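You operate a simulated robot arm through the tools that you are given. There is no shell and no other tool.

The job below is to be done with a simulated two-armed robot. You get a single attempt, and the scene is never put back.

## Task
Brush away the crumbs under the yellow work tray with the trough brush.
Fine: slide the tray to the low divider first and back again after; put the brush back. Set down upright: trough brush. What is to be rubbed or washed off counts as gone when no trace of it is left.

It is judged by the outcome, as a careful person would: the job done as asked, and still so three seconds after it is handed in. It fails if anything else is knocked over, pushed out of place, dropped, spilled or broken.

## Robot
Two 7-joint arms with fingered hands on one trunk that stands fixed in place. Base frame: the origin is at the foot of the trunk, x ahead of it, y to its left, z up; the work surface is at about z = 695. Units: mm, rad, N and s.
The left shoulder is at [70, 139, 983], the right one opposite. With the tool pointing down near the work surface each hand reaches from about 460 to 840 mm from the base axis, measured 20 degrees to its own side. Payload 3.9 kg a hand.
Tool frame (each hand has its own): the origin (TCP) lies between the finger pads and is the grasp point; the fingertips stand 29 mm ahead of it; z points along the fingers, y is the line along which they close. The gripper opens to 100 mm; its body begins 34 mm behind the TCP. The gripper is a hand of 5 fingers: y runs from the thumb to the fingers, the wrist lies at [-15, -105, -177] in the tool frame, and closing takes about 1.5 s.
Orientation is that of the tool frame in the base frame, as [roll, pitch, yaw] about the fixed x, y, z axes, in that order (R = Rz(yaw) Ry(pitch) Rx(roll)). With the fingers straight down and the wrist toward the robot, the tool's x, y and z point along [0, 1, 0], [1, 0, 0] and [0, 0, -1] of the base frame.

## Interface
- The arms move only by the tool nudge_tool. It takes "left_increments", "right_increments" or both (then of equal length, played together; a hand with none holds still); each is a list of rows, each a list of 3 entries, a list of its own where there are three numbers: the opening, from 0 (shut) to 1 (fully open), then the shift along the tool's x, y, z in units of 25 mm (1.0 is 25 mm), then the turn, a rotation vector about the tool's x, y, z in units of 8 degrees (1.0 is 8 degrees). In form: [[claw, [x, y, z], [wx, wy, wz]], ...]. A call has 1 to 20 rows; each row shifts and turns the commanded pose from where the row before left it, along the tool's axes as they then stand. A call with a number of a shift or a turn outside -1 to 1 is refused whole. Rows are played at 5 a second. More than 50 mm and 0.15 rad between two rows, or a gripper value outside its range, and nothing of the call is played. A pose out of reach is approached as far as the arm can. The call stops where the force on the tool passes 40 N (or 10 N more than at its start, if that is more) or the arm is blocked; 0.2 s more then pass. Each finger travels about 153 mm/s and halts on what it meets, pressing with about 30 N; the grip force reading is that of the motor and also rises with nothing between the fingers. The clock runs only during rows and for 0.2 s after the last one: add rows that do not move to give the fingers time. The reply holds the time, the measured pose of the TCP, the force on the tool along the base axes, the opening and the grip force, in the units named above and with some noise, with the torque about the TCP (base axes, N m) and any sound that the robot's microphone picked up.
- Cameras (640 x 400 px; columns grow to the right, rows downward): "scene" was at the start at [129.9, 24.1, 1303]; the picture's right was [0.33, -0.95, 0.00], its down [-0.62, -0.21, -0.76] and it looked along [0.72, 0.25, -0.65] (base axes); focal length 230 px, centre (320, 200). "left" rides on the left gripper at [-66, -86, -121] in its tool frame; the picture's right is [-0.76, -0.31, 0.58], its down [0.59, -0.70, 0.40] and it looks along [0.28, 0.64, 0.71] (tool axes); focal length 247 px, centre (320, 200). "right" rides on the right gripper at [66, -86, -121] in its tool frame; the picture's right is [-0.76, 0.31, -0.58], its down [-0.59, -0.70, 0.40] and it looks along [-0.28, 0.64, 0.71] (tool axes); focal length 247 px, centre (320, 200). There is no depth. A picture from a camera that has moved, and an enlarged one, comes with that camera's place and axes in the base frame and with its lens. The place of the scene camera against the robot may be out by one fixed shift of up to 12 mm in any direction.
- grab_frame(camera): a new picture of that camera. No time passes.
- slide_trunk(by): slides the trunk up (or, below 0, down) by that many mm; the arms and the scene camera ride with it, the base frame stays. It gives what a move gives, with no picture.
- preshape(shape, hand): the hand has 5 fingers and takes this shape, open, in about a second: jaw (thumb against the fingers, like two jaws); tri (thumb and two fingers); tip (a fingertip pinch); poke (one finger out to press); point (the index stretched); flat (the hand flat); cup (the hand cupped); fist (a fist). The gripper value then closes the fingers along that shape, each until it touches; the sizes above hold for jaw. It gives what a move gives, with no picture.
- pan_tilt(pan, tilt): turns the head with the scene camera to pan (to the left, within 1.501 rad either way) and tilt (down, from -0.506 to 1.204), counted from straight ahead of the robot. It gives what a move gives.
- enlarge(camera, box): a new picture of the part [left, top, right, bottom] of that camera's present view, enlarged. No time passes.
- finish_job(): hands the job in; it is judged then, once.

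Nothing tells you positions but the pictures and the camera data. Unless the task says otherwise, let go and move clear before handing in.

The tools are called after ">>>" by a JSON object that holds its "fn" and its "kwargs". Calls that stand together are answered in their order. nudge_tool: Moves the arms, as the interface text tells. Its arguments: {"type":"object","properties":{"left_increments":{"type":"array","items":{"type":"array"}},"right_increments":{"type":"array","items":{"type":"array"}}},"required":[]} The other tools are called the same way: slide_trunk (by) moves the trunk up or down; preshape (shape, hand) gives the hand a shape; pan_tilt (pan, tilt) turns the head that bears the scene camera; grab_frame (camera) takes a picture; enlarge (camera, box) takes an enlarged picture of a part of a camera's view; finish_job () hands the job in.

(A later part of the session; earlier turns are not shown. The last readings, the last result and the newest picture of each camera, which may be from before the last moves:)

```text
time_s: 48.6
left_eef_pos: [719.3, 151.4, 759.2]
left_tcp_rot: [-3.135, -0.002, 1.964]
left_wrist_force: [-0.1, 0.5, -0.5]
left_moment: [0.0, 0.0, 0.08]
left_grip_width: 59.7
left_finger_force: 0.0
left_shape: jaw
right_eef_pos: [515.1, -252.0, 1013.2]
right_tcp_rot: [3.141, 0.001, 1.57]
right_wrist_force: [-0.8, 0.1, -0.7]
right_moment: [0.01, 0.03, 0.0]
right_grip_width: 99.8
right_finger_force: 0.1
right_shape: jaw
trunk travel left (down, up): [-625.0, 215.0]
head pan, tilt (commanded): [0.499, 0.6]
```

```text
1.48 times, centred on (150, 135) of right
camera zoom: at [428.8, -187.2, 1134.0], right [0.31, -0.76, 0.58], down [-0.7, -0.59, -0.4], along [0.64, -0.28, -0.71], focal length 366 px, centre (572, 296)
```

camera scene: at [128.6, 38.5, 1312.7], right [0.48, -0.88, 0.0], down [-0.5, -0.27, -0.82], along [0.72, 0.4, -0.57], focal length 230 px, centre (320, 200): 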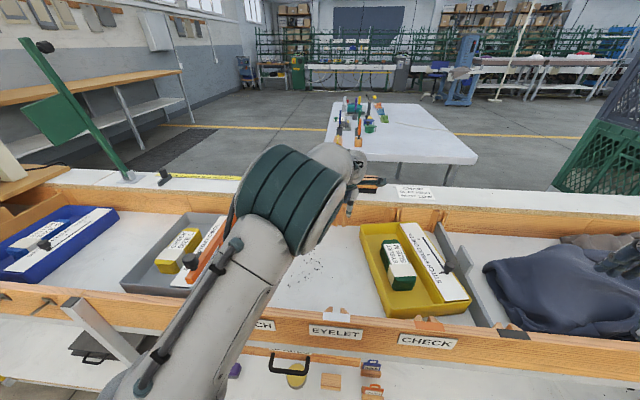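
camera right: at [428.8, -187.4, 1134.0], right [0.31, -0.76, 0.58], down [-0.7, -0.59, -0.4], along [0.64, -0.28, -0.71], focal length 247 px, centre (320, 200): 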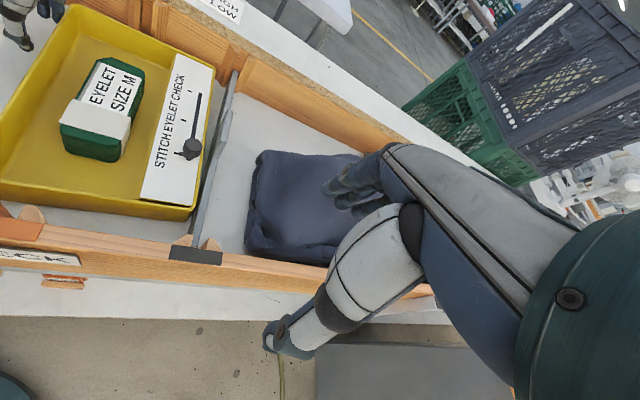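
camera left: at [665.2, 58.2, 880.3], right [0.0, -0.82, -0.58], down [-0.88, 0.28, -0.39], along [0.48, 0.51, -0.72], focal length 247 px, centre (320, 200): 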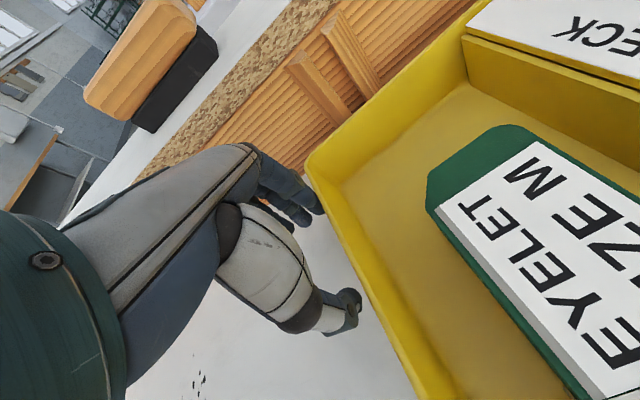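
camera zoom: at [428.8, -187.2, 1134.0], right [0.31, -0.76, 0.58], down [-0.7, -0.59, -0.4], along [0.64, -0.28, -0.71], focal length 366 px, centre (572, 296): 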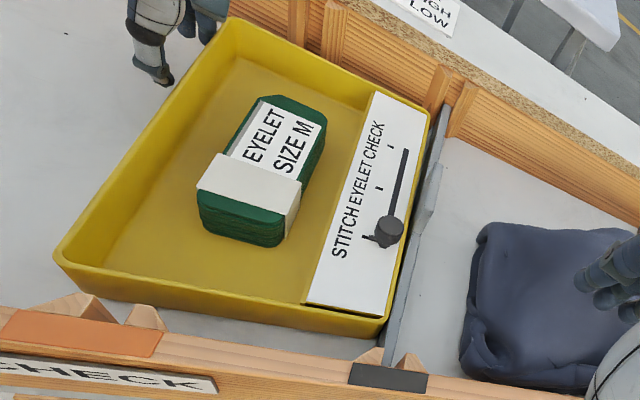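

The tray now lies along the low divider, so that step is done. I back the hand off the tray and rise to inspect the brush.

>>> {"fn": "nudge_tool", "kwargs": {"left_increments": [[0.6, [0.6, 0, 0], [0, 0, 0]], [0.6, [0.6, 0, 0], [0, 0, 0]], [0.6, [0.4, 0, -0.6], [0, 0, 0]], [0.6, [0.4, 0, -0.8], [0, 0, 0]], [0.6, [0, 0, -0.8], [0, 0, 0]], [0.6, [0, 0, -0.8], [0, 0, 0]], [0.6, [0, 0, -0.8], [0, 0, 0]], [0.6, [0, 0, -0.8], [0, 0, 0]], [0.6, [0, 0, -0.8], [0, 0, 0]], [0.6, [0, 0, -0.8], [0, 0, 0]]]}}

>>> {"fn": "grab_frame", "kwargs": {"camera": "left"}}

>>> {"fn": "grab_frame", "kwargs": {"camera": "scene"}}

```text
time_s: 50.9
left_eef_pos: [699.6, 200.6, 916.3]
left_tcp_rot: [-3.132, -0.005, 1.963]
left_wrist_force: [0.7, -0.1, -0.5]
left_moment: [-0.03, 0.0, 0.0]
left_grip_width: 60.1
left_finger_force: 0.2
left_shape: jaw
right_eef_pos: [515.4, -253.1, 1012.8]
right_tcp_rot: [3.141, -0.001, 1.572]
right_wrist_force: [0.0, 0.3, 0.1]
right_moment: [0.01, -0.01, 0.02]
right_grip_width: 99.8
right_finger_force: 0.2
right_shape: jaw
trunk travel left (down, up): [-625.0, 215.0]
head pan, tilt (commanded): [0.499, 0.6]
```

```text
taken
camera left: at [645.9, 106.4, 1037.0], right [0.0, -0.82, -0.58], down [-0.88, 0.27, -0.39], along [0.48, 0.51, -0.72], focal length 247 px, centre (320, 200)
```

left: 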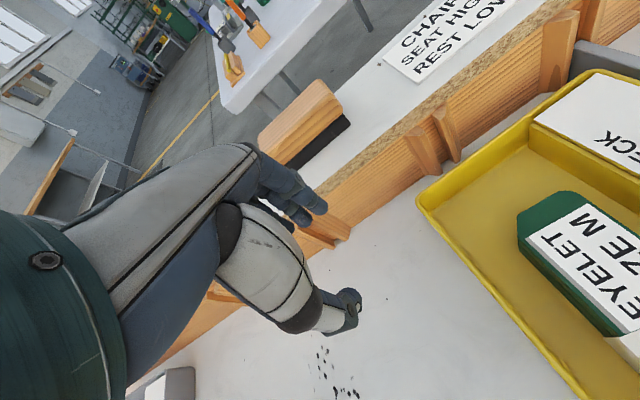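

```text
taken
camera scene: at [127.3, 39.0, 1312.8], right [0.48, -0.88, 0.0], down [-0.5, -0.27, -0.83], along [0.72, 0.4, -0.56], focal length 230 px, centre (320, 200)
```

scene: 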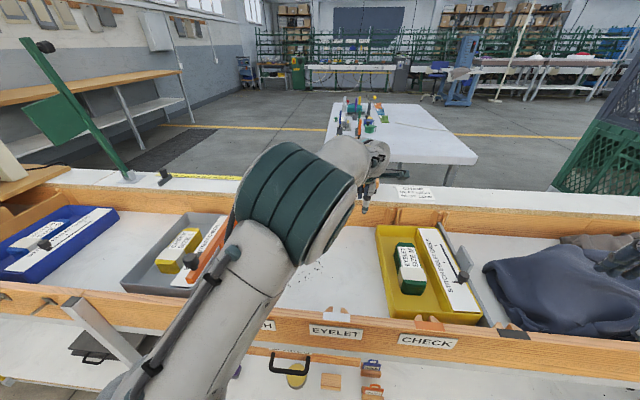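

The tray sits neatly along the divider. Zooming on the brush to measure it.

>>> {"fn": "enlarge", "kwargs": {"camera": "left", "box": [240, 60, 400, 180]}}

```text
3.33 times, centred on (320, 120) of left
camera zoom: at [645.9, 106.4, 1037.0], right [0.0, -0.82, -0.58], down [-0.88, 0.27, -0.39], along [0.48, 0.51, -0.72], focal length 823 px, centre (320, 467)
```

zoom: 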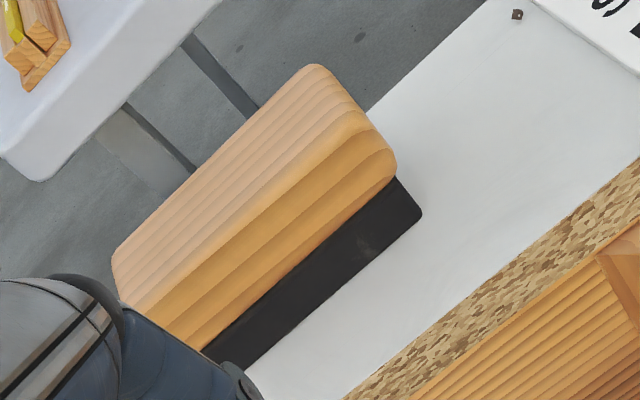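

Measured brush: wood block about 110 × 54 mm, top z≈880, centre about (s −96, n 915) — too far to straddle from above. I'll close the hand, tilt the fingers forward and gently drag the brush a few centimetres toward me by its top before grasping it.

>>> {"fn": "nudge_tool", "kwargs": {"left_increments": [[0.3, [0, 0, 0], [-1, 0, 0]], [0.1, [0, 0, 0], [-1, 0, 0]], [0, [0, 0, 0], [-1, 0, 0]], [0, [0, 0, 0], [-1, 0, 0]], [0, [0, 0, 0], [-1, 0, 0]], [0, [0, 0, 0], [0, 0, 0]]]}}

>>> {"fn": "grab_frame", "kwargs": {"camera": "left"}}

>>> {"fn": "grab_frame", "kwargs": {"camera": "scene"}}

```text
time_s: 52.5
left_eef_pos: [694.1, 240.1, 906.4]
left_tcp_rot: [2.705, 0.014, 2.068]
left_wrist_force: [-0.4, -0.5, -0.2]
left_moment: [-0.03, 0.04, 0.02]
left_grip_width: 0.1
left_finger_force: 30.0
left_shape: jaw
left hand out of reach, approached as far as the arm can: row 3, 4, 5
right_eef_pos: [515.1, -251.2, 1014.4]
right_tcp_rot: [3.14, 0.002, 1.569]
right_wrist_force: [0.6, -0.5, 0.2]
right_moment: [0.01, 0.0, 0.0]
right_grip_width: 99.8
right_finger_force: 0.1
right_shape: jaw
trunk travel left (down, up): [-625.0, 215.0]
head pan, tilt (commanded): [0.499, 0.6]
stopped in row 6 (left hand): the arm was blocked; the commanded pose is now the measured one
```

```text
taken
camera left: at [611.4, 120.8, 980.1], right [0.34, -0.69, -0.64], down [-0.69, 0.28, -0.67], along [0.64, 0.67, -0.38], focal length 247 px, centre (320, 200)
```

left: 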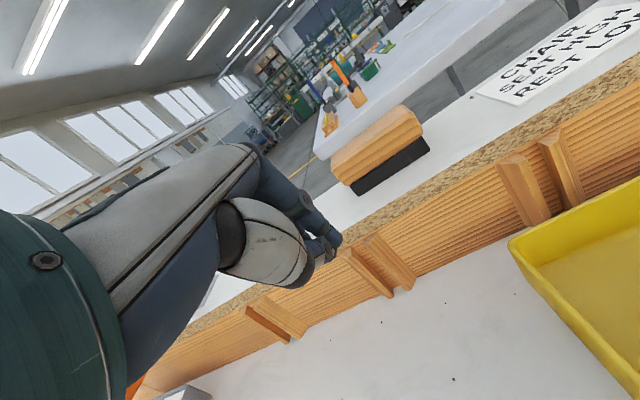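

```text
taken
camera scene: at [127.8, 39.2, 1312.8], right [0.48, -0.88, 0.0], down [-0.5, -0.27, -0.82], along [0.72, 0.39, -0.57], focal length 230 px, centre (320, 200)
```

scene: 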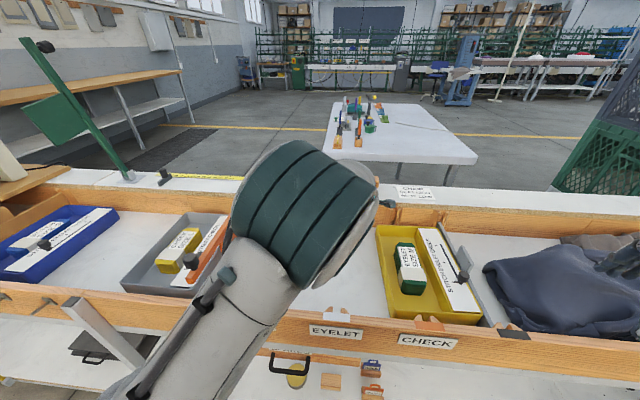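

The wrist cannot tilt that far with the arm folded; extending forward should free it. I move forward at the present tilt, staying above the ledge.

>>> {"fn": "nudge_tool", "kwargs": {"left_increments": [[0, [0, 0.6, 0.1], [0, 0, 0.2]], [0, [0, 0.6, 0.1], [0, 0, 0.2]], [0, [0, 0.6, 0.2], [0, 0, 0.2]], [0, [0, 0.6, 0.28], [0, 0, 0.2]]]}}

>>> {"fn": "grab_frame", "kwargs": {"camera": "left"}}

```text
time_s: 53.5
left_eef_pos: [750.8, 263.2, 915.3]
left_tcp_rot: [2.706, -0.04, 1.964]
left_wrist_force: [0.9, -0.6, 0.4]
left_moment: [0.01, -0.03, 0.02]
left_grip_width: 0.1
left_finger_force: 30.2
left_shape: jaw
right_eef_pos: [515.4, -252.0, 1013.9]
right_tcp_rot: [-3.139, 0.0, 1.57]
right_wrist_force: [0.2, 0.2, -0.5]
right_moment: [0.03, 0.01, 0.01]
right_grip_width: 100.0
right_finger_force: 0.1
right_shape: jaw
trunk travel left (down, up): [-625.0, 215.0]
head pan, tilt (commanded): [0.499, 0.6]
```

```text
taken
camera left: at [657.9, 150.4, 986.1], right [0.25, -0.69, -0.68], down [-0.67, 0.39, -0.63], along [0.7, 0.61, -0.37], focal length 247 px, centre (320, 200)
```

left: 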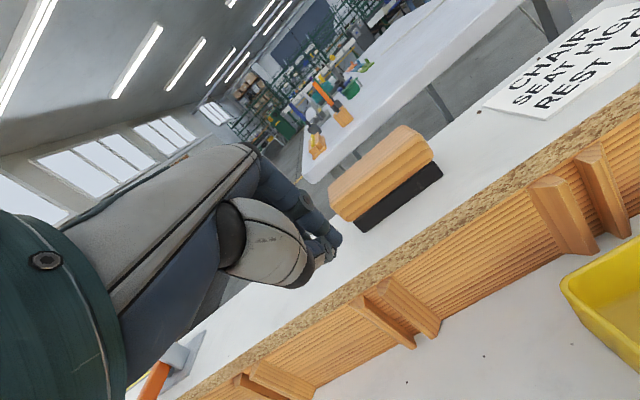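

Extension works. I tilt further while moving forward and to the right toward the brush.

>>> {"fn": "nudge_tool", "kwargs": {"left_increments": [[0, [-0.6, 0.3, 0], [-0.5, 0, 0]], [0, [-0.6, 0.3, 0], [-0.5, 0, 0]], [0, [-0.6, 0.3, 0], [-0.5, 0, 0]], [0, [-0.6, 0.2, 0], [-0.5, 0, 0]]]}}

>>> {"fn": "grab_frame", "kwargs": {"camera": "left"}}

>>> {"fn": "grab_frame", "kwargs": {"camera": "scene"}}

```text
time_s: 54.5
left_eef_pos: [791.8, 220.8, 925.9]
left_tcp_rot: [2.426, -0.039, 1.962]
left_wrist_force: [0.6, -0.3, -0.6]
left_moment: [0.01, 0.01, -0.02]
left_grip_width: 0.0
left_finger_force: 30.0
left_shape: jaw
left hand out of reach, approached as far as the arm can: row 2
right_eef_pos: [516.2, -252.6, 1013.0]
right_tcp_rot: [3.141, 0.0, 1.57]
right_wrist_force: [0.3, -1.0, 0.0]
right_moment: [-0.03, 0.01, -0.02]
right_grip_width: 99.8
right_finger_force: 0.1
right_shape: jaw
trunk travel left (down, up): [-625.0, 215.0]
head pan, tilt (commanded): [0.499, 0.6]
```

```text
taken
camera left: at [683.8, 102.6, 958.8], right [0.42, -0.62, -0.67], down [-0.48, 0.47, -0.74], along [0.77, 0.63, -0.1], focal length 247 px, centre (320, 200)
```

left: 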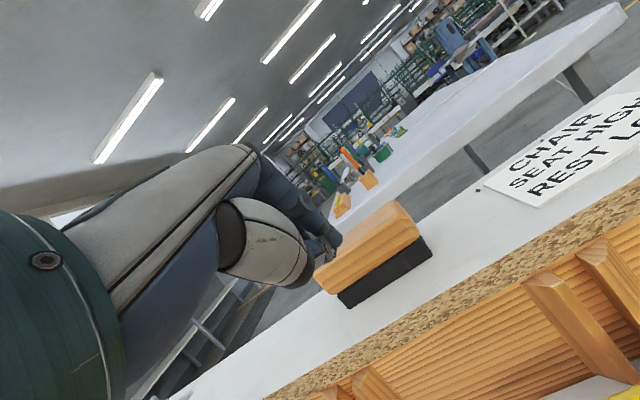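

```text
taken
camera scene: at [127.6, 39.3, 1312.8], right [0.48, -0.88, 0.0], down [-0.5, -0.27, -0.83], along [0.72, 0.39, -0.56], focal length 230 px, centre (320, 200)
```

scene: 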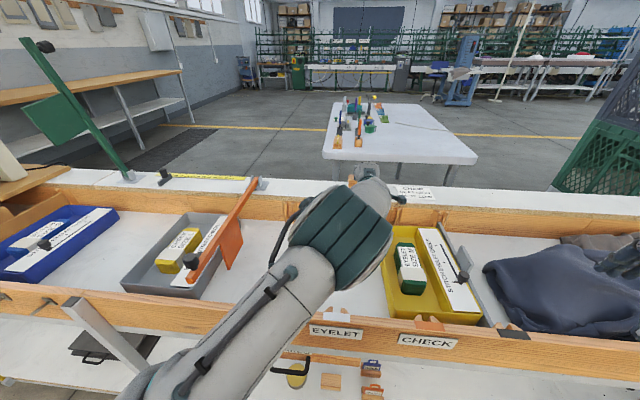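

Tilt is about 41° now, TCP at (s −99, n 816, z 926). I move forward over the brush top, still about 20 mm above it.

>>> {"fn": "nudge_tool", "kwargs": {"left_increments": [[0, [-0.17, 0.5, 0.42], [0, 0, 0]], [0, [-0.17, 0.5, 0.42], [0, 0, 0]], [0, [-0.17, 0.5, 0.42], [0, 0, 0]], [0, [-0.17, 0.5, 0.42], [0, 0, 0]], [0, [-0.17, 0.5, 0.42], [0, 0, 0]]]}}

>>> {"fn": "grab_frame", "kwargs": {"camera": "left"}}

>>> {"fn": "enlarge", "kwargs": {"camera": "scene", "box": [320, 140, 460, 230]}}

```text
time_s: 55.6
left_eef_pos: [876.0, 234.6, 923.4]
left_tcp_rot: [2.428, -0.038, 1.966]
left_wrist_force: [-0.3, -0.3, -0.8]
left_moment: [-0.01, 0.01, -0.01]
left_grip_width: 0.2
left_finger_force: 29.9
left_shape: jaw
right_eef_pos: [514.8, -252.3, 1013.4]
right_tcp_rot: [-3.141, 0.0, 1.571]
right_wrist_force: [-0.2, 0.7, 0.1]
right_moment: [0.0, -0.01, -0.06]
right_grip_width: 99.7
right_finger_force: 0.2
right_shape: jaw
trunk travel left (down, up): [-625.0, 215.0]
head pan, tilt (commanded): [0.499, 0.6]
```

```text
taken
camera left: at [769.0, 116.8, 956.9], right [0.42, -0.62, -0.66], down [-0.49, 0.47, -0.74], along [0.77, 0.63, -0.11], focal length 247 px, centre (320, 200)
```

left: 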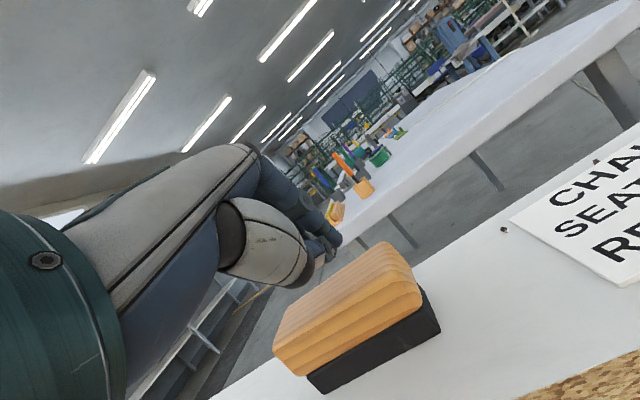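

```text
4.44 times, centred on (390, 185) of scene
camera zoom: at [128.9, 39.8, 1312.6], right [0.48, -0.88, 0.0], down [-0.5, -0.27, -0.82], along [0.72, 0.39, -0.57], focal length 1021 px, centre (9, 267)
```

zoom: 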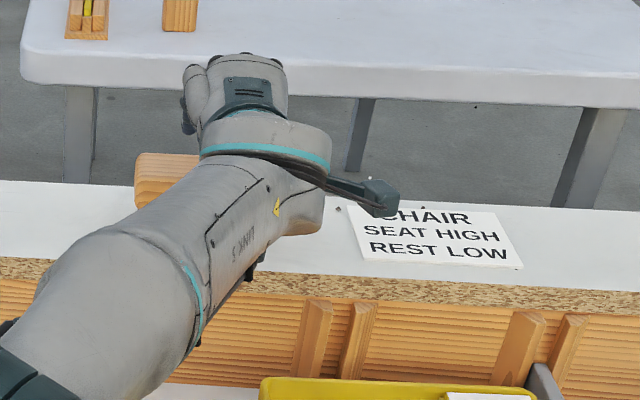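

The fingertips hover about 20 mm above the brush's top centre. I lower in small steps until light contact.

>>> {"fn": "nudge_tool", "kwargs": {"left_increments": [[0, [0, -0.157, 0.181], [0, 0, 0]], [0, [0, -0.157, 0.181], [0, 0, 0]], [0, [0, -0.08, 0.09], [0, 0, 0]]]}}

>>> {"fn": "grab_frame", "kwargs": {"camera": "left"}}

```text
time_s: 56.5
left_eef_pos: [873.9, 233.1, 910.1]
left_tcp_rot: [2.427, -0.037, 1.964]
left_wrist_force: [-0.1, 0.7, -0.4]
left_moment: [0.02, 0.0, -0.01]
left_grip_width: 0.0
left_finger_force: 30.2
left_shape: jaw
right_eef_pos: [515.2, -252.9, 1013.2]
right_tcp_rot: [3.141, 0.0, 1.57]
right_wrist_force: [-1.0, 0.2, -0.2]
right_moment: [0.0, 0.0, 0.01]
right_grip_width: 99.8
right_finger_force: 0.0
right_shape: jaw
trunk travel left (down, up): [-625.0, 215.0]
head pan, tilt (commanded): [0.499, 0.6]
```

```text
taken
camera left: at [766.8, 116.5, 943.3], right [0.42, -0.62, -0.66], down [-0.49, 0.47, -0.74], along [0.77, 0.63, -0.11], focal length 247 px, centre (320, 200)
```

left: 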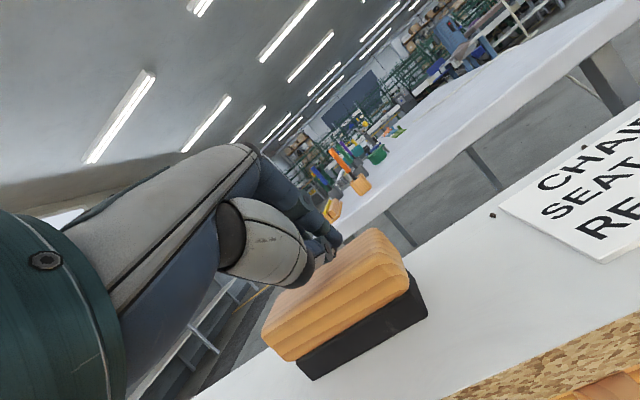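

Close now; a few more millimetres.

>>> {"fn": "nudge_tool", "kwargs": {"left_increments": [[0, [0, -0.08, 0.09], [0, 0, 0]], [0, [0, -0.08, 0.09], [0, 0, 0]]]}}

```text
time_s: 57.0
left_eef_pos: [874.8, 234.3, 905.5]
left_tcp_rot: [2.426, -0.036, 1.964]
left_wrist_force: [1.2, 0.1, 0.4]
left_moment: [-0.02, -0.03, -0.01]
left_grip_width: 0.1
left_finger_force: 29.7
left_shape: jaw
right_eef_pos: [514.8, -252.1, 1014.3]
right_tcp_rot: [3.141, -0.001, 1.57]
right_wrist_force: [0.0, -0.1, 0.0]
right_moment: [0.04, 0.01, -0.02]
right_grip_width: 99.9
right_finger_force: 0.1
right_shape: jaw
trunk travel left (down, up): [-625.0, 215.0]
head pan, tilt (commanded): [0.499, 0.6]
```

>>> {"fn": "nudge_tool", "kwargs": {"left_increments": [[0, [0, -0.053, 0.06], [0, 0, 0]], [0, [0, -0.053, 0.06], [0, 0, 0]]]}}

>>> {"fn": "grab_frame", "kwargs": {"camera": "left"}}

```text
time_s: 57.6
left_eef_pos: [873.2, 234.7, 903.5]
left_tcp_rot: [2.424, -0.039, 1.964]
left_wrist_force: [0.1, -1.2, 6.8]
left_moment: [0.02, -0.14, -0.02]
left_grip_width: 0.0
left_finger_force: 30.3
left_shape: jaw
right_eef_pos: [514.2, -253.6, 1014.1]
right_tcp_rot: [3.139, 0.001, 1.57]
right_wrist_force: [0.2, 0.0, 0.6]
right_moment: [0.01, 0.0, 0.0]
right_grip_width: 100.0
right_finger_force: 0.1
right_shape: jaw
trunk travel left (down, up): [-625.0, 215.0]
head pan, tilt (commanded): [0.499, 0.6]
```

```text
taken
camera left: at [764.8, 116.7, 935.7], right [0.42, -0.62, -0.66], down [-0.48, 0.47, -0.74], along [0.77, 0.63, -0.1], focal length 247 px, centre (320, 200)
```

left: 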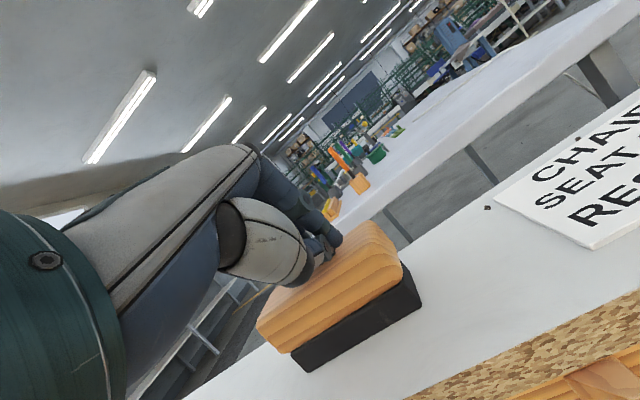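

Light contact (≈7 N). I press a touch more and drag the brush toward me.

>>> {"fn": "nudge_tool", "kwargs": {"left_increments": [[0, [0, -0.03, 0.035], [0, 0, 0]], [0, [0, -0.2, -0.15], [0, 0, 0]], [0, [0, -0.21, -0.18], [0, 0, 0]], [0, [0, -0.21, -0.18], [0, 0, 0]]]}}

>>> {"fn": "grab_frame", "kwargs": {"camera": "left"}}

```text
time_s: 58.6
left_eef_pos: [853.0, 228.0, 902.1]
left_tcp_rot: [2.423, -0.039, 1.966]
left_wrist_force: [4.5, 1.7, 12.0]
left_moment: [0.21, -0.28, -0.06]
left_grip_width: 0.0
left_finger_force: 29.9
left_shape: jaw
right_eef_pos: [513.7, -252.7, 1014.5]
right_tcp_rot: [3.14, 0.001, 1.572]
right_wrist_force: [-0.6, 0.3, -0.9]
right_moment: [0.0, -0.01, 0.0]
right_grip_width: 100.0
right_finger_force: 0.1
right_shape: jaw
trunk travel left (down, up): [-625.0, 215.0]
head pan, tilt (commanded): [0.499, 0.6]
```

```text
taken
camera left: at [746.1, 109.6, 933.6], right [0.42, -0.62, -0.66], down [-0.48, 0.47, -0.74], along [0.77, 0.63, -0.1], focal length 247 px, centre (320, 200)
```

left: 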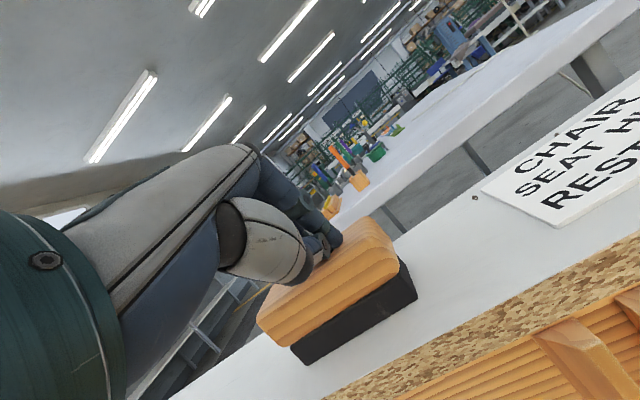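

The brush followed about 20 mm. I drag another ~18 mm, then lift.

>>> {"fn": "nudge_tool", "kwargs": {"left_increments": [[0, [0, -0.2, -0.17], [0, 0, 0]], [0, [0, -0.2, -0.17], [0, 0, 0]], [0, [0, -0.14, -0.12], [0, 0, 0]], [0, [0, 0.13, -0.15], [0, 0, 0]], [0, [0, 0.26, -0.3], [0, 0, 0]], [0, [0, 0.4, -0.46], [0, 0, 0]], [0, [0, 0.4, -0.46], [0, 0, 0]]]}}

>>> {"fn": "grab_frame", "kwargs": {"camera": "left"}}

>>> {"fn": "grab_frame", "kwargs": {"camera": "scene"}}

```text
time_s: 60.2
left_eef_pos: [839.9, 220.3, 944.3]
left_tcp_rot: [2.426, -0.037, 1.964]
left_wrist_force: [-0.3, 0.5, 0.0]
left_moment: [-0.03, -0.01, 0.01]
left_grip_width: 0.2
left_finger_force: 29.7
left_shape: jaw
right_eef_pos: [515.8, -252.6, 1013.2]
right_tcp_rot: [-3.141, 0.001, 1.572]
right_wrist_force: [-0.1, 0.2, -1.3]
right_moment: [0.02, 0.0, 0.01]
right_grip_width: 99.9
right_finger_force: 0.0
right_shape: jaw
trunk travel left (down, up): [-625.0, 215.0]
head pan, tilt (commanded): [0.499, 0.6]
```

```text
taken
camera left: at [732.1, 102.6, 976.6], right [0.42, -0.62, -0.66], down [-0.49, 0.47, -0.74], along [0.77, 0.63, -0.11], focal length 247 px, centre (320, 200)
```

left: 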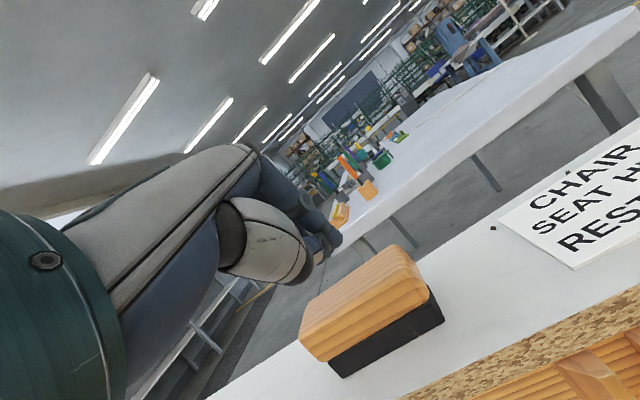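

```text
taken
camera scene: at [127.7, 38.9, 1312.7], right [0.48, -0.88, 0.0], down [-0.5, -0.27, -0.83], along [0.72, 0.4, -0.56], focal length 230 px, centre (320, 200)
```

scene: 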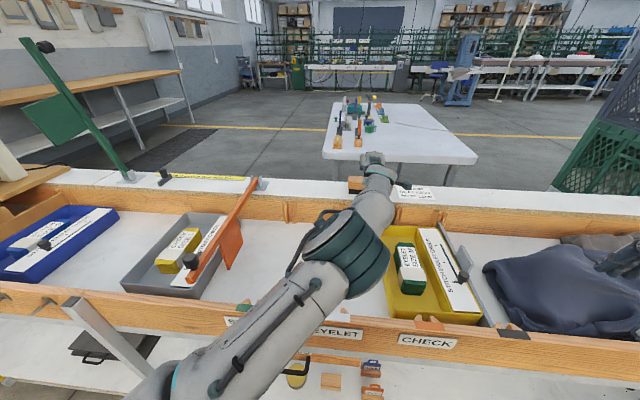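

Let me measure where the brush ended up.

>>> {"fn": "enlarge", "kwargs": {"camera": "left", "box": [280, 220, 480, 400]}}

```text
2.22 times, centred on (380, 310) of left
camera zoom: at [732.1, 102.6, 976.6], right [0.42, -0.62, -0.66], down [-0.49, 0.47, -0.74], along [0.77, 0.63, -0.11], focal length 549 px, centre (187, -44)
```

zoom: 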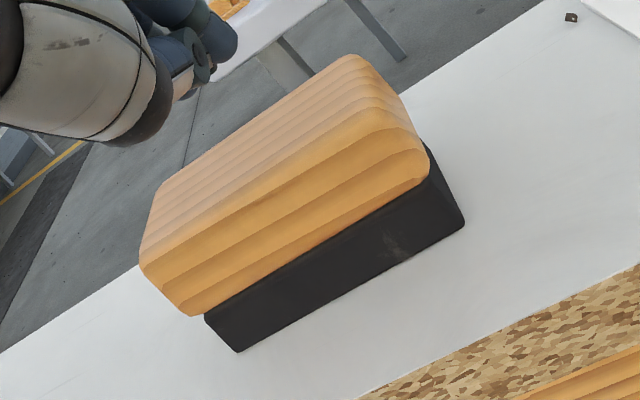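

The brush moved about 15 mm (near face now n≈878, ledge edge ≈843). I repeat the drag with slightly firmer pressure for another ~20 mm.

>>> {"fn": "nudge_tool", "kwargs": {"left_increments": [[0, [0, -0.11, 0.57], [0, 0, 0]], [0, [0, -0.11, 0.57], [0, 0, 0]], [0, [0, -0.11, 0.5], [0, 0, 0]], [0, [0, -0.08, 0.09], [0, 0, 0]], [0, [0, -0.053, 0.06], [0, 0, 0]]]}}

```text
time_s: 61.5
left_eef_pos: [857.7, 227.8, 904.1]
left_tcp_rot: [2.427, -0.038, 1.966]
left_wrist_force: [0.1, 0.9, 0.2]
left_moment: [-0.01, 0.02, 0.04]
left_grip_width: 0.1
left_finger_force: 29.6
left_shape: jaw
right_eef_pos: [514.2, -252.4, 1012.9]
right_tcp_rot: [-3.141, 0.0, 1.571]
right_wrist_force: [0.7, -1.1, 0.7]
right_moment: [0.01, -0.01, -0.02]
right_grip_width: 99.9
right_finger_force: 0.0
right_shape: jaw
trunk travel left (down, up): [-625.0, 215.0]
head pan, tilt (commanded): [0.499, 0.6]
```

>>> {"fn": "nudge_tool", "kwargs": {"left_increments": [[0, [0, -0.053, 0.06], [0, 0, 0]], [0, [0, -0.04, 0.045], [0, 0, 0]]]}}

```text
time_s: 62.0
left_eef_pos: [857.0, 229.2, 903.4]
left_tcp_rot: [2.423, -0.037, 1.963]
left_wrist_force: [0.8, -0.1, 5.3]
left_moment: [0.09, -0.13, 0.01]
left_grip_width: 0.0
left_finger_force: 29.3
left_shape: jaw
right_eef_pos: [514.2, -253.1, 1013.4]
right_tcp_rot: [-3.14, 0.001, 1.571]
right_wrist_force: [0.0, 0.6, 0.7]
right_moment: [0.03, 0.01, 0.02]
right_grip_width: 99.8
right_finger_force: 0.1
right_shape: jaw
trunk travel left (down, up): [-625.0, 215.0]
head pan, tilt (commanded): [0.499, 0.6]
```

>>> {"fn": "nudge_tool", "kwargs": {"left_increments": [[0, [0, -0.066, 0.0755], [0, 0, 0]], [0, [0, -0.22, -0.14], [0, 0, 0]], [0, [0, -0.21, -0.165], [0, 0, 0]], [0, [0, -0.21, -0.165], [0, 0, 0]]]}}

>>> {"fn": "grab_frame", "kwargs": {"camera": "left"}}

```text
time_s: 63.0
left_eef_pos: [835.5, 218.3, 904.0]
left_tcp_rot: [2.413, -0.038, 1.966]
left_wrist_force: [2.2, -0.5, 25.2]
left_moment: [0.52, -0.62, -0.03]
left_grip_width: 0.0
left_finger_force: 29.8
left_shape: jaw
right_eef_pos: [510.3, -254.1, 1014.9]
right_tcp_rot: [3.136, -0.002, 1.57]
right_wrist_force: [1.3, -0.6, 1.0]
right_moment: [0.0, -0.04, -0.02]
right_grip_width: 99.7
right_finger_force: 0.0
right_shape: jaw
trunk travel left (down, up): [-625.0, 215.0]
head pan, tilt (commanded): [0.499, 0.6]
```

```text
taken
camera left: at [727.2, 101.2, 933.9], right [0.42, -0.62, -0.66], down [-0.48, 0.47, -0.74], along [0.77, 0.63, -0.1], focal length 247 px, centre (320, 200)
```

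left: 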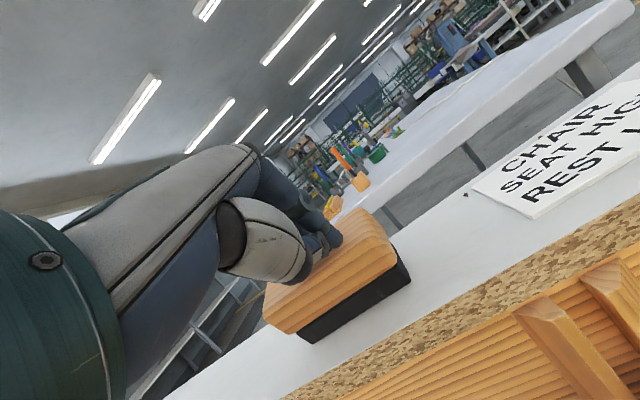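

Pressing harder only slips, but the brush's near face is now at n≈876, which is close enough to straddle. I lift, reduce the tilt to about 25° and open the hand.

>>> {"fn": "nudge_tool", "kwargs": {"left_increments": [[0, [0, 0.5, -0.6], [0, 0, 0]], [0, [0, 0.5, -0.6], [0, 0, 0]], [0, [0.3, 0.55, -0.62], [0, 0, 0]], [0.3, [0.3, 0, 0], [0.5, 0, 0]], [0.6, [0.3, 0, 0], [0.5, 0, 0]], [0.9, [0.2, 0, 0], [0.5, 0, 0]], [1, [0, 0, 0], [0.5, 0.25, 0]], [1, [0, 0, 0], [0, 0, 0]], [1, [0, 0, 0], [0, 0, 0]]]}}

>>> {"fn": "grab_frame", "kwargs": {"camera": "left"}}

>>> {"fn": "grab_frame", "kwargs": {"camera": "scene"}}

```text
time_s: 65.0
left_eef_pos: [827.4, 242.8, 957.0]
left_tcp_rot: [2.705, -0.07, 1.981]
left_wrist_force: [0.2, 0.2, -0.1]
left_moment: [-0.03, 0.01, 0.01]
left_grip_width: 99.6
left_finger_force: 0.0
left_shape: jaw
right_eef_pos: [515.1, -252.7, 1014.5]
right_tcp_rot: [-3.141, -0.001, 1.571]
right_wrist_force: [0.4, -0.4, -0.1]
right_moment: [0.0, 0.01, -0.03]
right_grip_width: 99.8
right_finger_force: 0.1
right_shape: jaw
trunk travel left (down, up): [-625.0, 215.0]
head pan, tilt (commanded): [0.499, 0.6]
```

```text
taken
camera left: at [737.7, 127.4, 1024.5], right [0.25, -0.67, -0.7], down [-0.68, 0.39, -0.62], along [0.69, 0.63, -0.35], focal length 247 px, centre (320, 200)
```

left: 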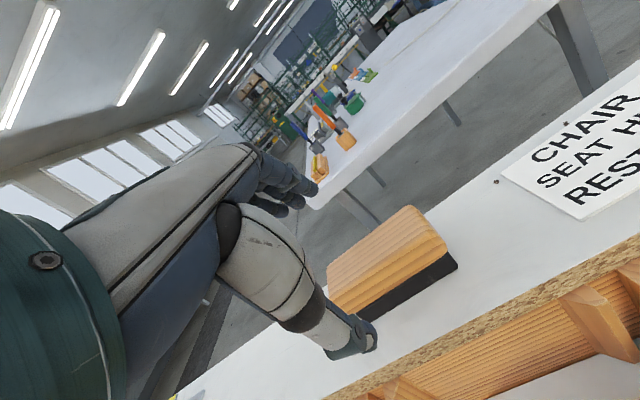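

```text
taken
camera scene: at [127.8, 38.9, 1312.8], right [0.48, -0.88, 0.0], down [-0.5, -0.27, -0.83], along [0.72, 0.4, -0.56], focal length 230 px, centre (320, 200)
```

scene: 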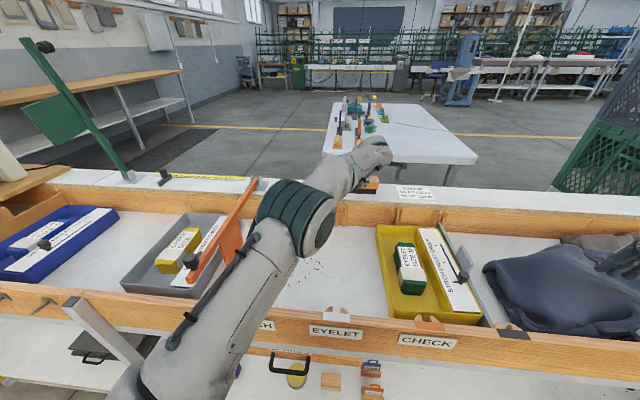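

I zoom to re-measure the brush from this steeper view before descending.

>>> {"fn": "enlarge", "kwargs": {"camera": "left", "box": [300, 180, 500, 360]}}

```text
2.22 times, centred on (400, 270) of left
camera zoom: at [737.7, 127.4, 1024.5], right [0.25, -0.67, -0.7], down [-0.68, 0.39, -0.62], along [0.69, 0.63, -0.35], focal length 549 px, centre (142, 44)
```

zoom: 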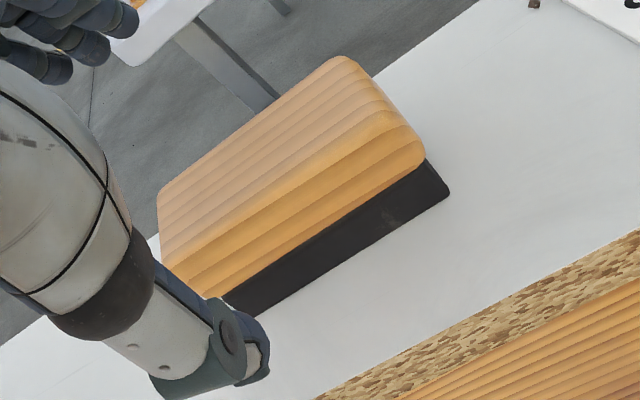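

The brush's far face is at n≈935, so I need a bit of yaw toward the shoulder line for reach. I yaw the hand 15° and level it, still well above.

>>> {"fn": "nudge_tool", "kwargs": {"left_increments": [[1, [0, 0, 0], [0, -0.45, 0.6]], [1, [0, 0, 0], [0, -0.45, 0.6]], [1, [0, 0, 0], [0, -0.45, 0.6]], [1, [0, 0, 0], [0, 0, 0]]]}}

```text
time_s: 66.0
left_eef_pos: [829.4, 243.0, 956.2]
left_tcp_rot: [2.715, 0.0, 1.67]
left_wrist_force: [0.2, -0.2, 0.2]
left_moment: [-0.01, -0.02, 0.01]
left_grip_width: 99.8
left_finger_force: 0.0
left_shape: jaw
right_eef_pos: [514.8, -253.0, 1013.4]
right_tcp_rot: [-3.141, 0.0, 1.569]
right_wrist_force: [-0.5, -0.4, 0.0]
right_moment: [0.01, -0.01, -0.02]
right_grip_width: 99.7
right_finger_force: 0.0
right_shape: jaw
trunk travel left (down, up): [-625.0, 215.0]
head pan, tilt (commanded): [0.499, 0.6]
```

>>> {"fn": "nudge_tool", "kwargs": {"left_increments": [[1, [0.16, 0.44, 0.2], [0, 0, 0]], [1, [0.16, 0.44, 0.2], [0, 0, 0]], [1, [0.16, 0.44, 0.2], [0, 0, 0]], [1, [0, 0, 0], [0, 0, 0]]]}}

>>> {"fn": "grab_frame", "kwargs": {"camera": "left"}}

>>> {"fn": "enlarge", "kwargs": {"camera": "scene", "box": [320, 120, 460, 210]}}

```text
time_s: 67.0
left_eef_pos: [856.5, 264.2, 951.4]
left_tcp_rot: [2.714, -0.001, 1.672]
left_wrist_force: [0.6, -0.1, -0.3]
left_moment: [-0.01, 0.02, 0.0]
left_grip_width: 99.7
left_finger_force: 0.1
left_shape: jaw
left hand out of reach, approached as far as the arm can: row 3
right_eef_pos: [514.3, -252.6, 1012.4]
right_tcp_rot: [3.139, 0.0, 1.57]
right_wrist_force: [0.5, -0.7, 0.0]
right_moment: [0.0, -0.02, 0.0]
right_grip_width: 99.7
right_finger_force: 0.1
right_shape: jaw
trunk travel left (down, up): [-625.0, 215.0]
head pan, tilt (commanded): [0.499, 0.6]
```

```text
taken
camera left: at [735.1, 185.2, 1026.2], right [0.04, -0.76, -0.65], down [-0.53, 0.54, -0.65], along [0.85, 0.37, -0.38], focal length 247 px, centre (320, 200)
```

left: 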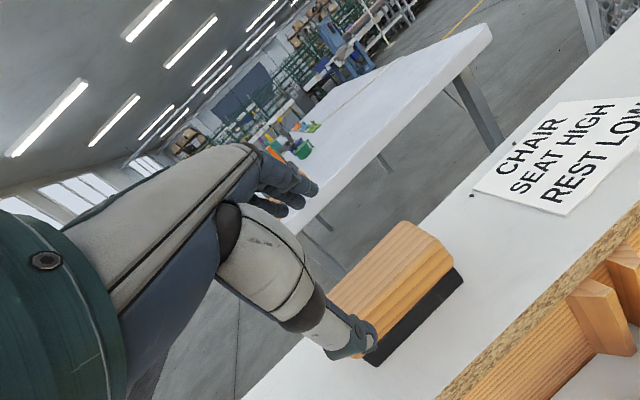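

```text
4.44 times, centred on (390, 165) of scene
camera zoom: at [127.5, 38.6, 1312.8], right [0.48, -0.88, 0.0], down [-0.5, -0.27, -0.83], along [0.72, 0.4, -0.56], focal length 1021 px, centre (9, 356)
```

zoom: 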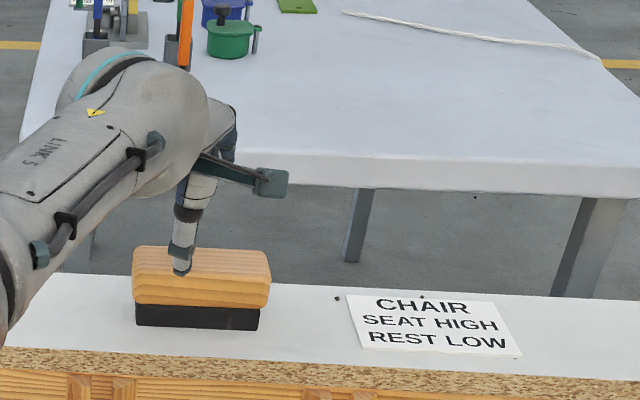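

The thumb is in front of the brush's middle and fingers beyond it. I descend part way and check the clearance behind the brush.

>>> {"fn": "nudge_tool", "kwargs": {"left_increments": [[1, [0.05, -0.17, 0.47], [0, 0, 0]], [1, [0.05, -0.17, 0.47], [0, 0, 0]], [1, [0, -0.2, 0.455], [0, 0, 0]], [1, [0, 0, 0], [0, 0, 0]]]}}

>>> {"fn": "grab_frame", "kwargs": {"camera": "left"}}

>>> {"fn": "enlarge", "kwargs": {"camera": "scene", "box": [320, 120, 460, 210]}}

```text
time_s: 68.0
left_eef_pos: [857.8, 266.1, 913.8]
left_tcp_rot: [2.714, -0.002, 1.675]
left_wrist_force: [0.3, 0.7, 0.7]
left_moment: [-0.01, -0.02, 0.0]
left_grip_width: 99.7
left_finger_force: 0.1
left_shape: jaw
right_eef_pos: [516.1, -252.3, 1013.9]
right_tcp_rot: [3.142, 0.0, 1.57]
right_wrist_force: [-0.9, 0.4, 0.3]
right_moment: [0.01, 0.0, 0.01]
right_grip_width: 99.8
right_finger_force: 0.0
right_shape: jaw
trunk travel left (down, up): [-625.0, 215.0]
head pan, tilt (commanded): [0.499, 0.6]
```

```text
taken
camera left: at [736.1, 188.3, 988.3], right [0.04, -0.76, -0.65], down [-0.53, 0.54, -0.65], along [0.85, 0.37, -0.38], focal length 247 px, centre (320, 200)
```

left: 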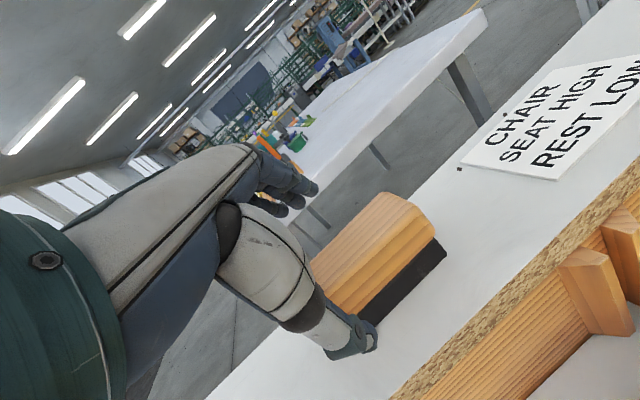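

```text
4.44 times, centred on (390, 165) of scene
camera zoom: at [127.4, 38.8, 1312.8], right [0.48, -0.88, 0.0], down [-0.5, -0.27, -0.83], along [0.72, 0.4, -0.56], focal length 1021 px, centre (9, 356)
```

zoom: 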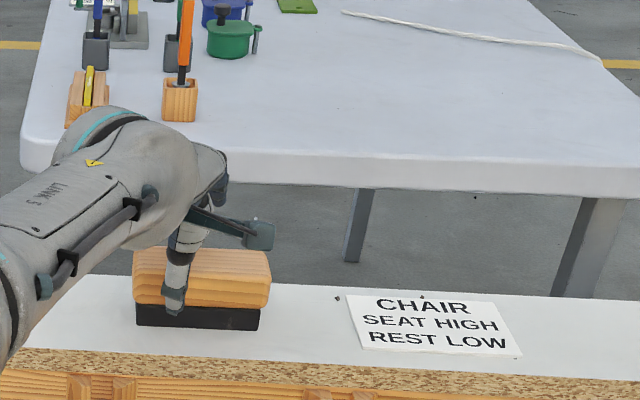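

Fingertips are about 14 mm behind the brush's far face. I descend the remaining ~32 mm.

>>> {"fn": "nudge_tool", "kwargs": {"left_increments": [[1, [0, -0.17, 0.4], [0, 0, 0]], [1, [0, -0.17, 0.4], [0, 0, 0]], [1, [0, -0.17, 0.38], [0, 0, 0]], [1, [0, 0, 0], [0, 0, 0]]]}}

>>> {"fn": "grab_frame", "kwargs": {"camera": "left"}}

>>> {"fn": "enlarge", "kwargs": {"camera": "scene", "box": [320, 120, 460, 210]}}

```text
time_s: 69.0
left_eef_pos: [859.2, 267.0, 880.7]
left_tcp_rot: [2.716, -0.002, 1.673]
left_wrist_force: [-0.2, -0.5, 0.6]
left_moment: [0.0, 0.01, 0.01]
left_grip_width: 99.7
left_finger_force: 0.0
left_shape: jaw
right_eef_pos: [516.3, -252.3, 1014.3]
right_tcp_rot: [-3.141, 0.001, 1.571]
right_wrist_force: [0.1, -0.8, 0.5]
right_moment: [0.0, -0.01, 0.0]
right_grip_width: 99.9
right_finger_force: 0.0
right_shape: jaw
trunk travel left (down, up): [-625.0, 215.0]
head pan, tilt (commanded): [0.499, 0.6]
```

```text
taken
camera left: at [737.7, 188.3, 955.9], right [0.04, -0.76, -0.65], down [-0.53, 0.54, -0.65], along [0.85, 0.37, -0.38], focal length 247 px, centre (320, 200)
```

left: 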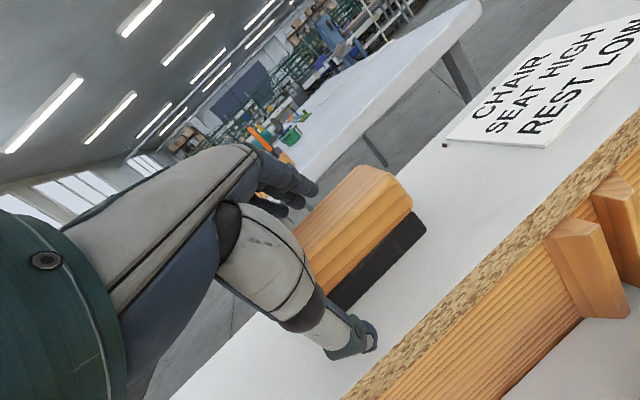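

```text
4.44 times, centred on (390, 165) of scene
camera zoom: at [127.5, 38.8, 1312.8], right [0.48, -0.88, 0.0], down [-0.5, -0.27, -0.83], along [0.72, 0.4, -0.56], focal length 1021 px, centre (9, 356)
```

zoom: 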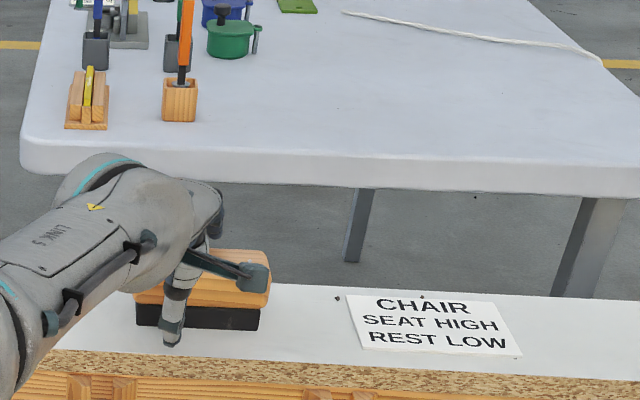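

Straddling the brush with no contact. I close gradually.

>>> {"fn": "nudge_tool", "kwargs": {"left_increments": [[0.9, [0, 0, 0], [0, 0, 0]], [0.8, [0, 0, 0], [0, 0, 0]], [0.7, [0, 0, 0], [0, 0, 0]], [0.7, [0, 0, 0], [0, 0, 0]]]}}

>>> {"fn": "grab_frame", "kwargs": {"camera": "left"}}

>>> {"fn": "enlarge", "kwargs": {"camera": "left", "box": [240, 140, 440, 370]}}

```text
time_s: 70.0
left_eef_pos: [858.5, 267.3, 881.9]
left_tcp_rot: [2.715, -0.003, 1.674]
left_wrist_force: [0.9, 0.8, 1.0]
left_moment: [-0.01, -0.04, 0.01]
left_grip_width: 70.8
left_finger_force: 0.0
left_shape: jaw
right_eef_pos: [514.8, -252.4, 1013.6]
right_tcp_rot: [3.141, 0.0, 1.572]
right_wrist_force: [-0.3, -0.5, 0.1]
right_moment: [-0.03, -0.02, 0.01]
right_grip_width: 100.0
right_finger_force: 0.1
right_shape: jaw
trunk travel left (down, up): [-625.0, 215.0]
head pan, tilt (commanded): [0.499, 0.6]
```

```text
taken
camera left: at [737.8, 188.3, 956.0], right [0.04, -0.76, -0.65], down [-0.53, 0.54, -0.65], along [0.85, 0.37, -0.38], focal length 247 px, centre (320, 200)
```

left: 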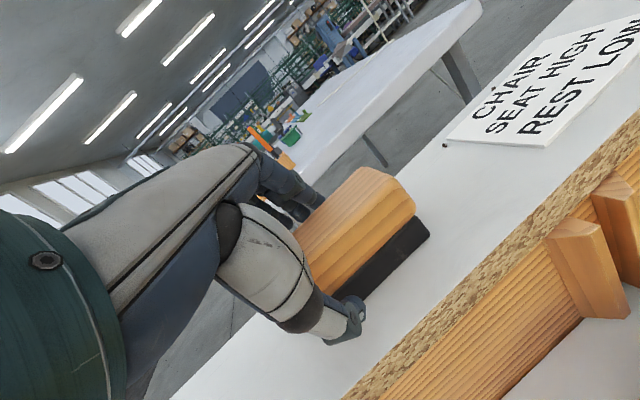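

```text
1.74 times, centred on (340, 255) of left
camera zoom: at [737.8, 188.3, 956.0], right [0.04, -0.76, -0.65], down [-0.53, 0.54, -0.65], along [0.85, 0.37, -0.38], focal length 430 px, centre (285, 104)
```

zoom: 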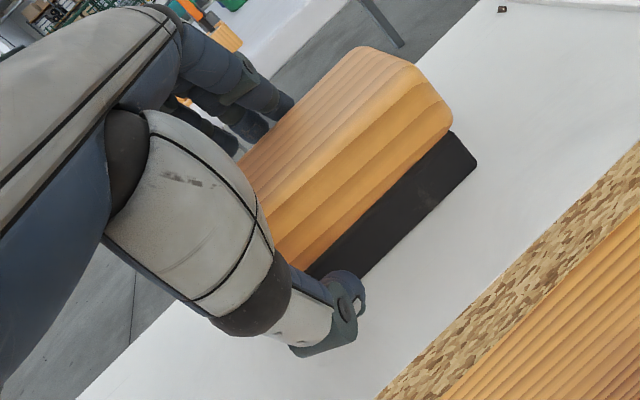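

The fingers are behind the far face and starting to draw the brush toward the thumb. I close further.

>>> {"fn": "nudge_tool", "kwargs": {"left_increments": [[0.62, [0, 0, 0], [0, 0, 0]], [0.55, [0, 0, 0], [0, 0, 0]], [0.48, [0, 0, 0], [0, 0, 0]], [0.48, [0, 0, 0], [0, 0, 0]]]}}

>>> {"fn": "enlarge", "kwargs": {"camera": "left", "box": [240, 140, 440, 370]}}

>>> {"fn": "enlarge", "kwargs": {"camera": "scene", "box": [320, 120, 460, 210]}}

```text
time_s: 71.0
left_eef_pos: [858.3, 267.5, 882.4]
left_tcp_rot: [2.717, -0.002, 1.673]
left_wrist_force: [-1.3, -0.6, 1.0]
left_moment: [-0.06, 0.11, 0.04]
left_grip_width: 54.6
left_finger_force: 29.9
left_shape: jaw
right_eef_pos: [513.8, -252.8, 1013.2]
right_tcp_rot: [-3.141, 0.001, 1.571]
right_wrist_force: [-0.6, -0.2, -0.1]
right_moment: [-0.01, -0.01, -0.02]
right_grip_width: 100.0
right_finger_force: 0.0
right_shape: jaw
trunk travel left (down, up): [-625.0, 215.0]
head pan, tilt (commanded): [0.499, 0.6]
```

```text
1.74 times, centred on (340, 255) of left
camera zoom: at [737.6, 188.2, 956.3], right [0.04, -0.76, -0.65], down [-0.53, 0.54, -0.65], along [0.85, 0.37, -0.38], focal length 430 px, centre (285, 104)
```

zoom: 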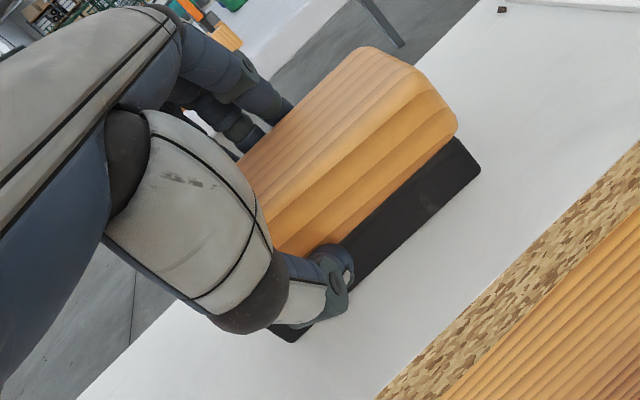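

```text
4.44 times, centred on (390, 165) of scene
camera zoom: at [127.3, 38.7, 1312.9], right [0.48, -0.88, 0.0], down [-0.5, -0.27, -0.83], along [0.72, 0.4, -0.56], focal length 1021 px, centre (9, 356)
```

zoom: 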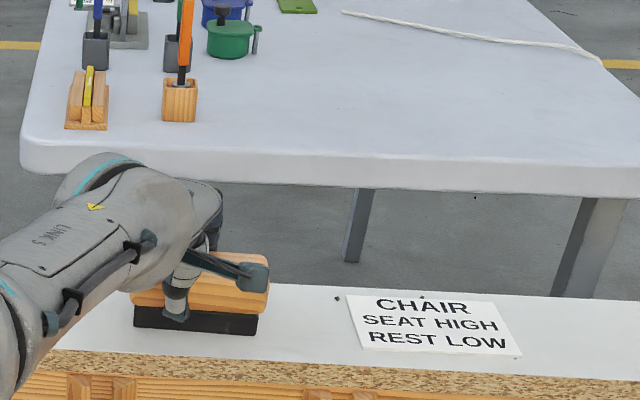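

Gripped at 54.6 mm with 30 N. I lift a few millimetres to test the hold.

>>> {"fn": "nudge_tool", "kwargs": {"left_increments": [[0.3, [0, 0, 0], [0, 0, 0]], [0.2, [0, 0, 0], [0, 0, 0]], [0.2, [0, 0.1, -0.22], [0, 0, 0]], [0.2, [0, 0.1, -0.22], [0, 0, 0]], [0.2, [0, 0, 0], [0, 0, 0]]]}}

>>> {"fn": "grab_frame", "kwargs": {"camera": "left"}}

>>> {"fn": "enlarge", "kwargs": {"camera": "scene", "box": [320, 120, 460, 210]}}

```text
time_s: 72.2
left_eef_pos: [859.4, 266.6, 893.9]
left_tcp_rot: [2.717, -0.002, 1.673]
left_wrist_force: [0.3, 1.1, -2.8]
left_moment: [-0.01, -0.04, 0.02]
left_grip_width: 54.3
left_finger_force: 30.1
left_shape: jaw
right_eef_pos: [515.6, -252.4, 1012.9]
right_tcp_rot: [3.142, 0.0, 1.57]
right_wrist_force: [0.5, -0.3, -0.7]
right_moment: [0.01, 0.04, 0.0]
right_grip_width: 99.7
right_finger_force: 0.0
right_shape: jaw
trunk travel left (down, up): [-625.0, 215.0]
head pan, tilt (commanded): [0.499, 0.6]
```

```text
taken
camera left: at [738.5, 187.9, 968.5], right [0.03, -0.76, -0.65], down [-0.53, 0.54, -0.65], along [0.84, 0.37, -0.38], focal length 247 px, centre (320, 200)
```

left: 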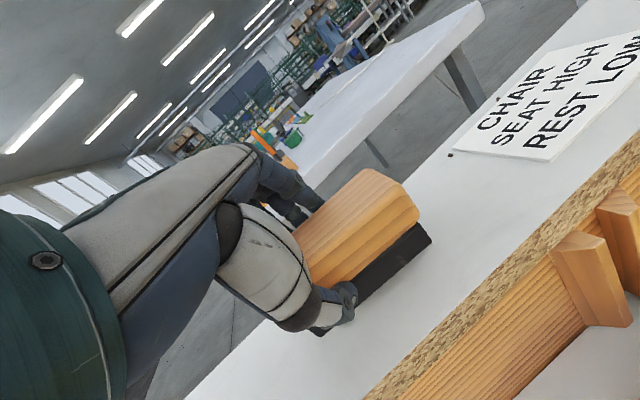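

```text
4.44 times, centred on (390, 165) of scene
camera zoom: at [128.1, 39.1, 1312.7], right [0.48, -0.88, 0.0], down [-0.5, -0.27, -0.82], along [0.72, 0.39, -0.57], focal length 1021 px, centre (9, 356)
```

zoom: 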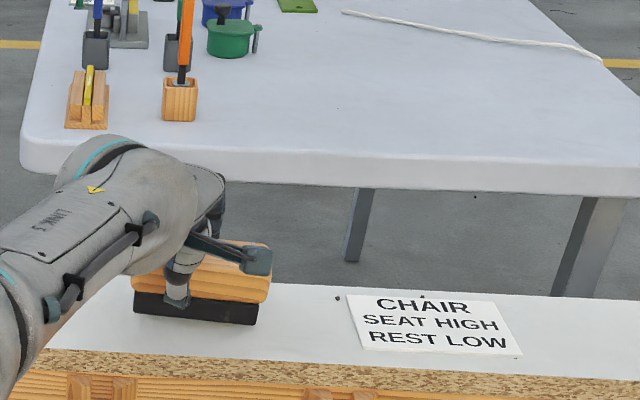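

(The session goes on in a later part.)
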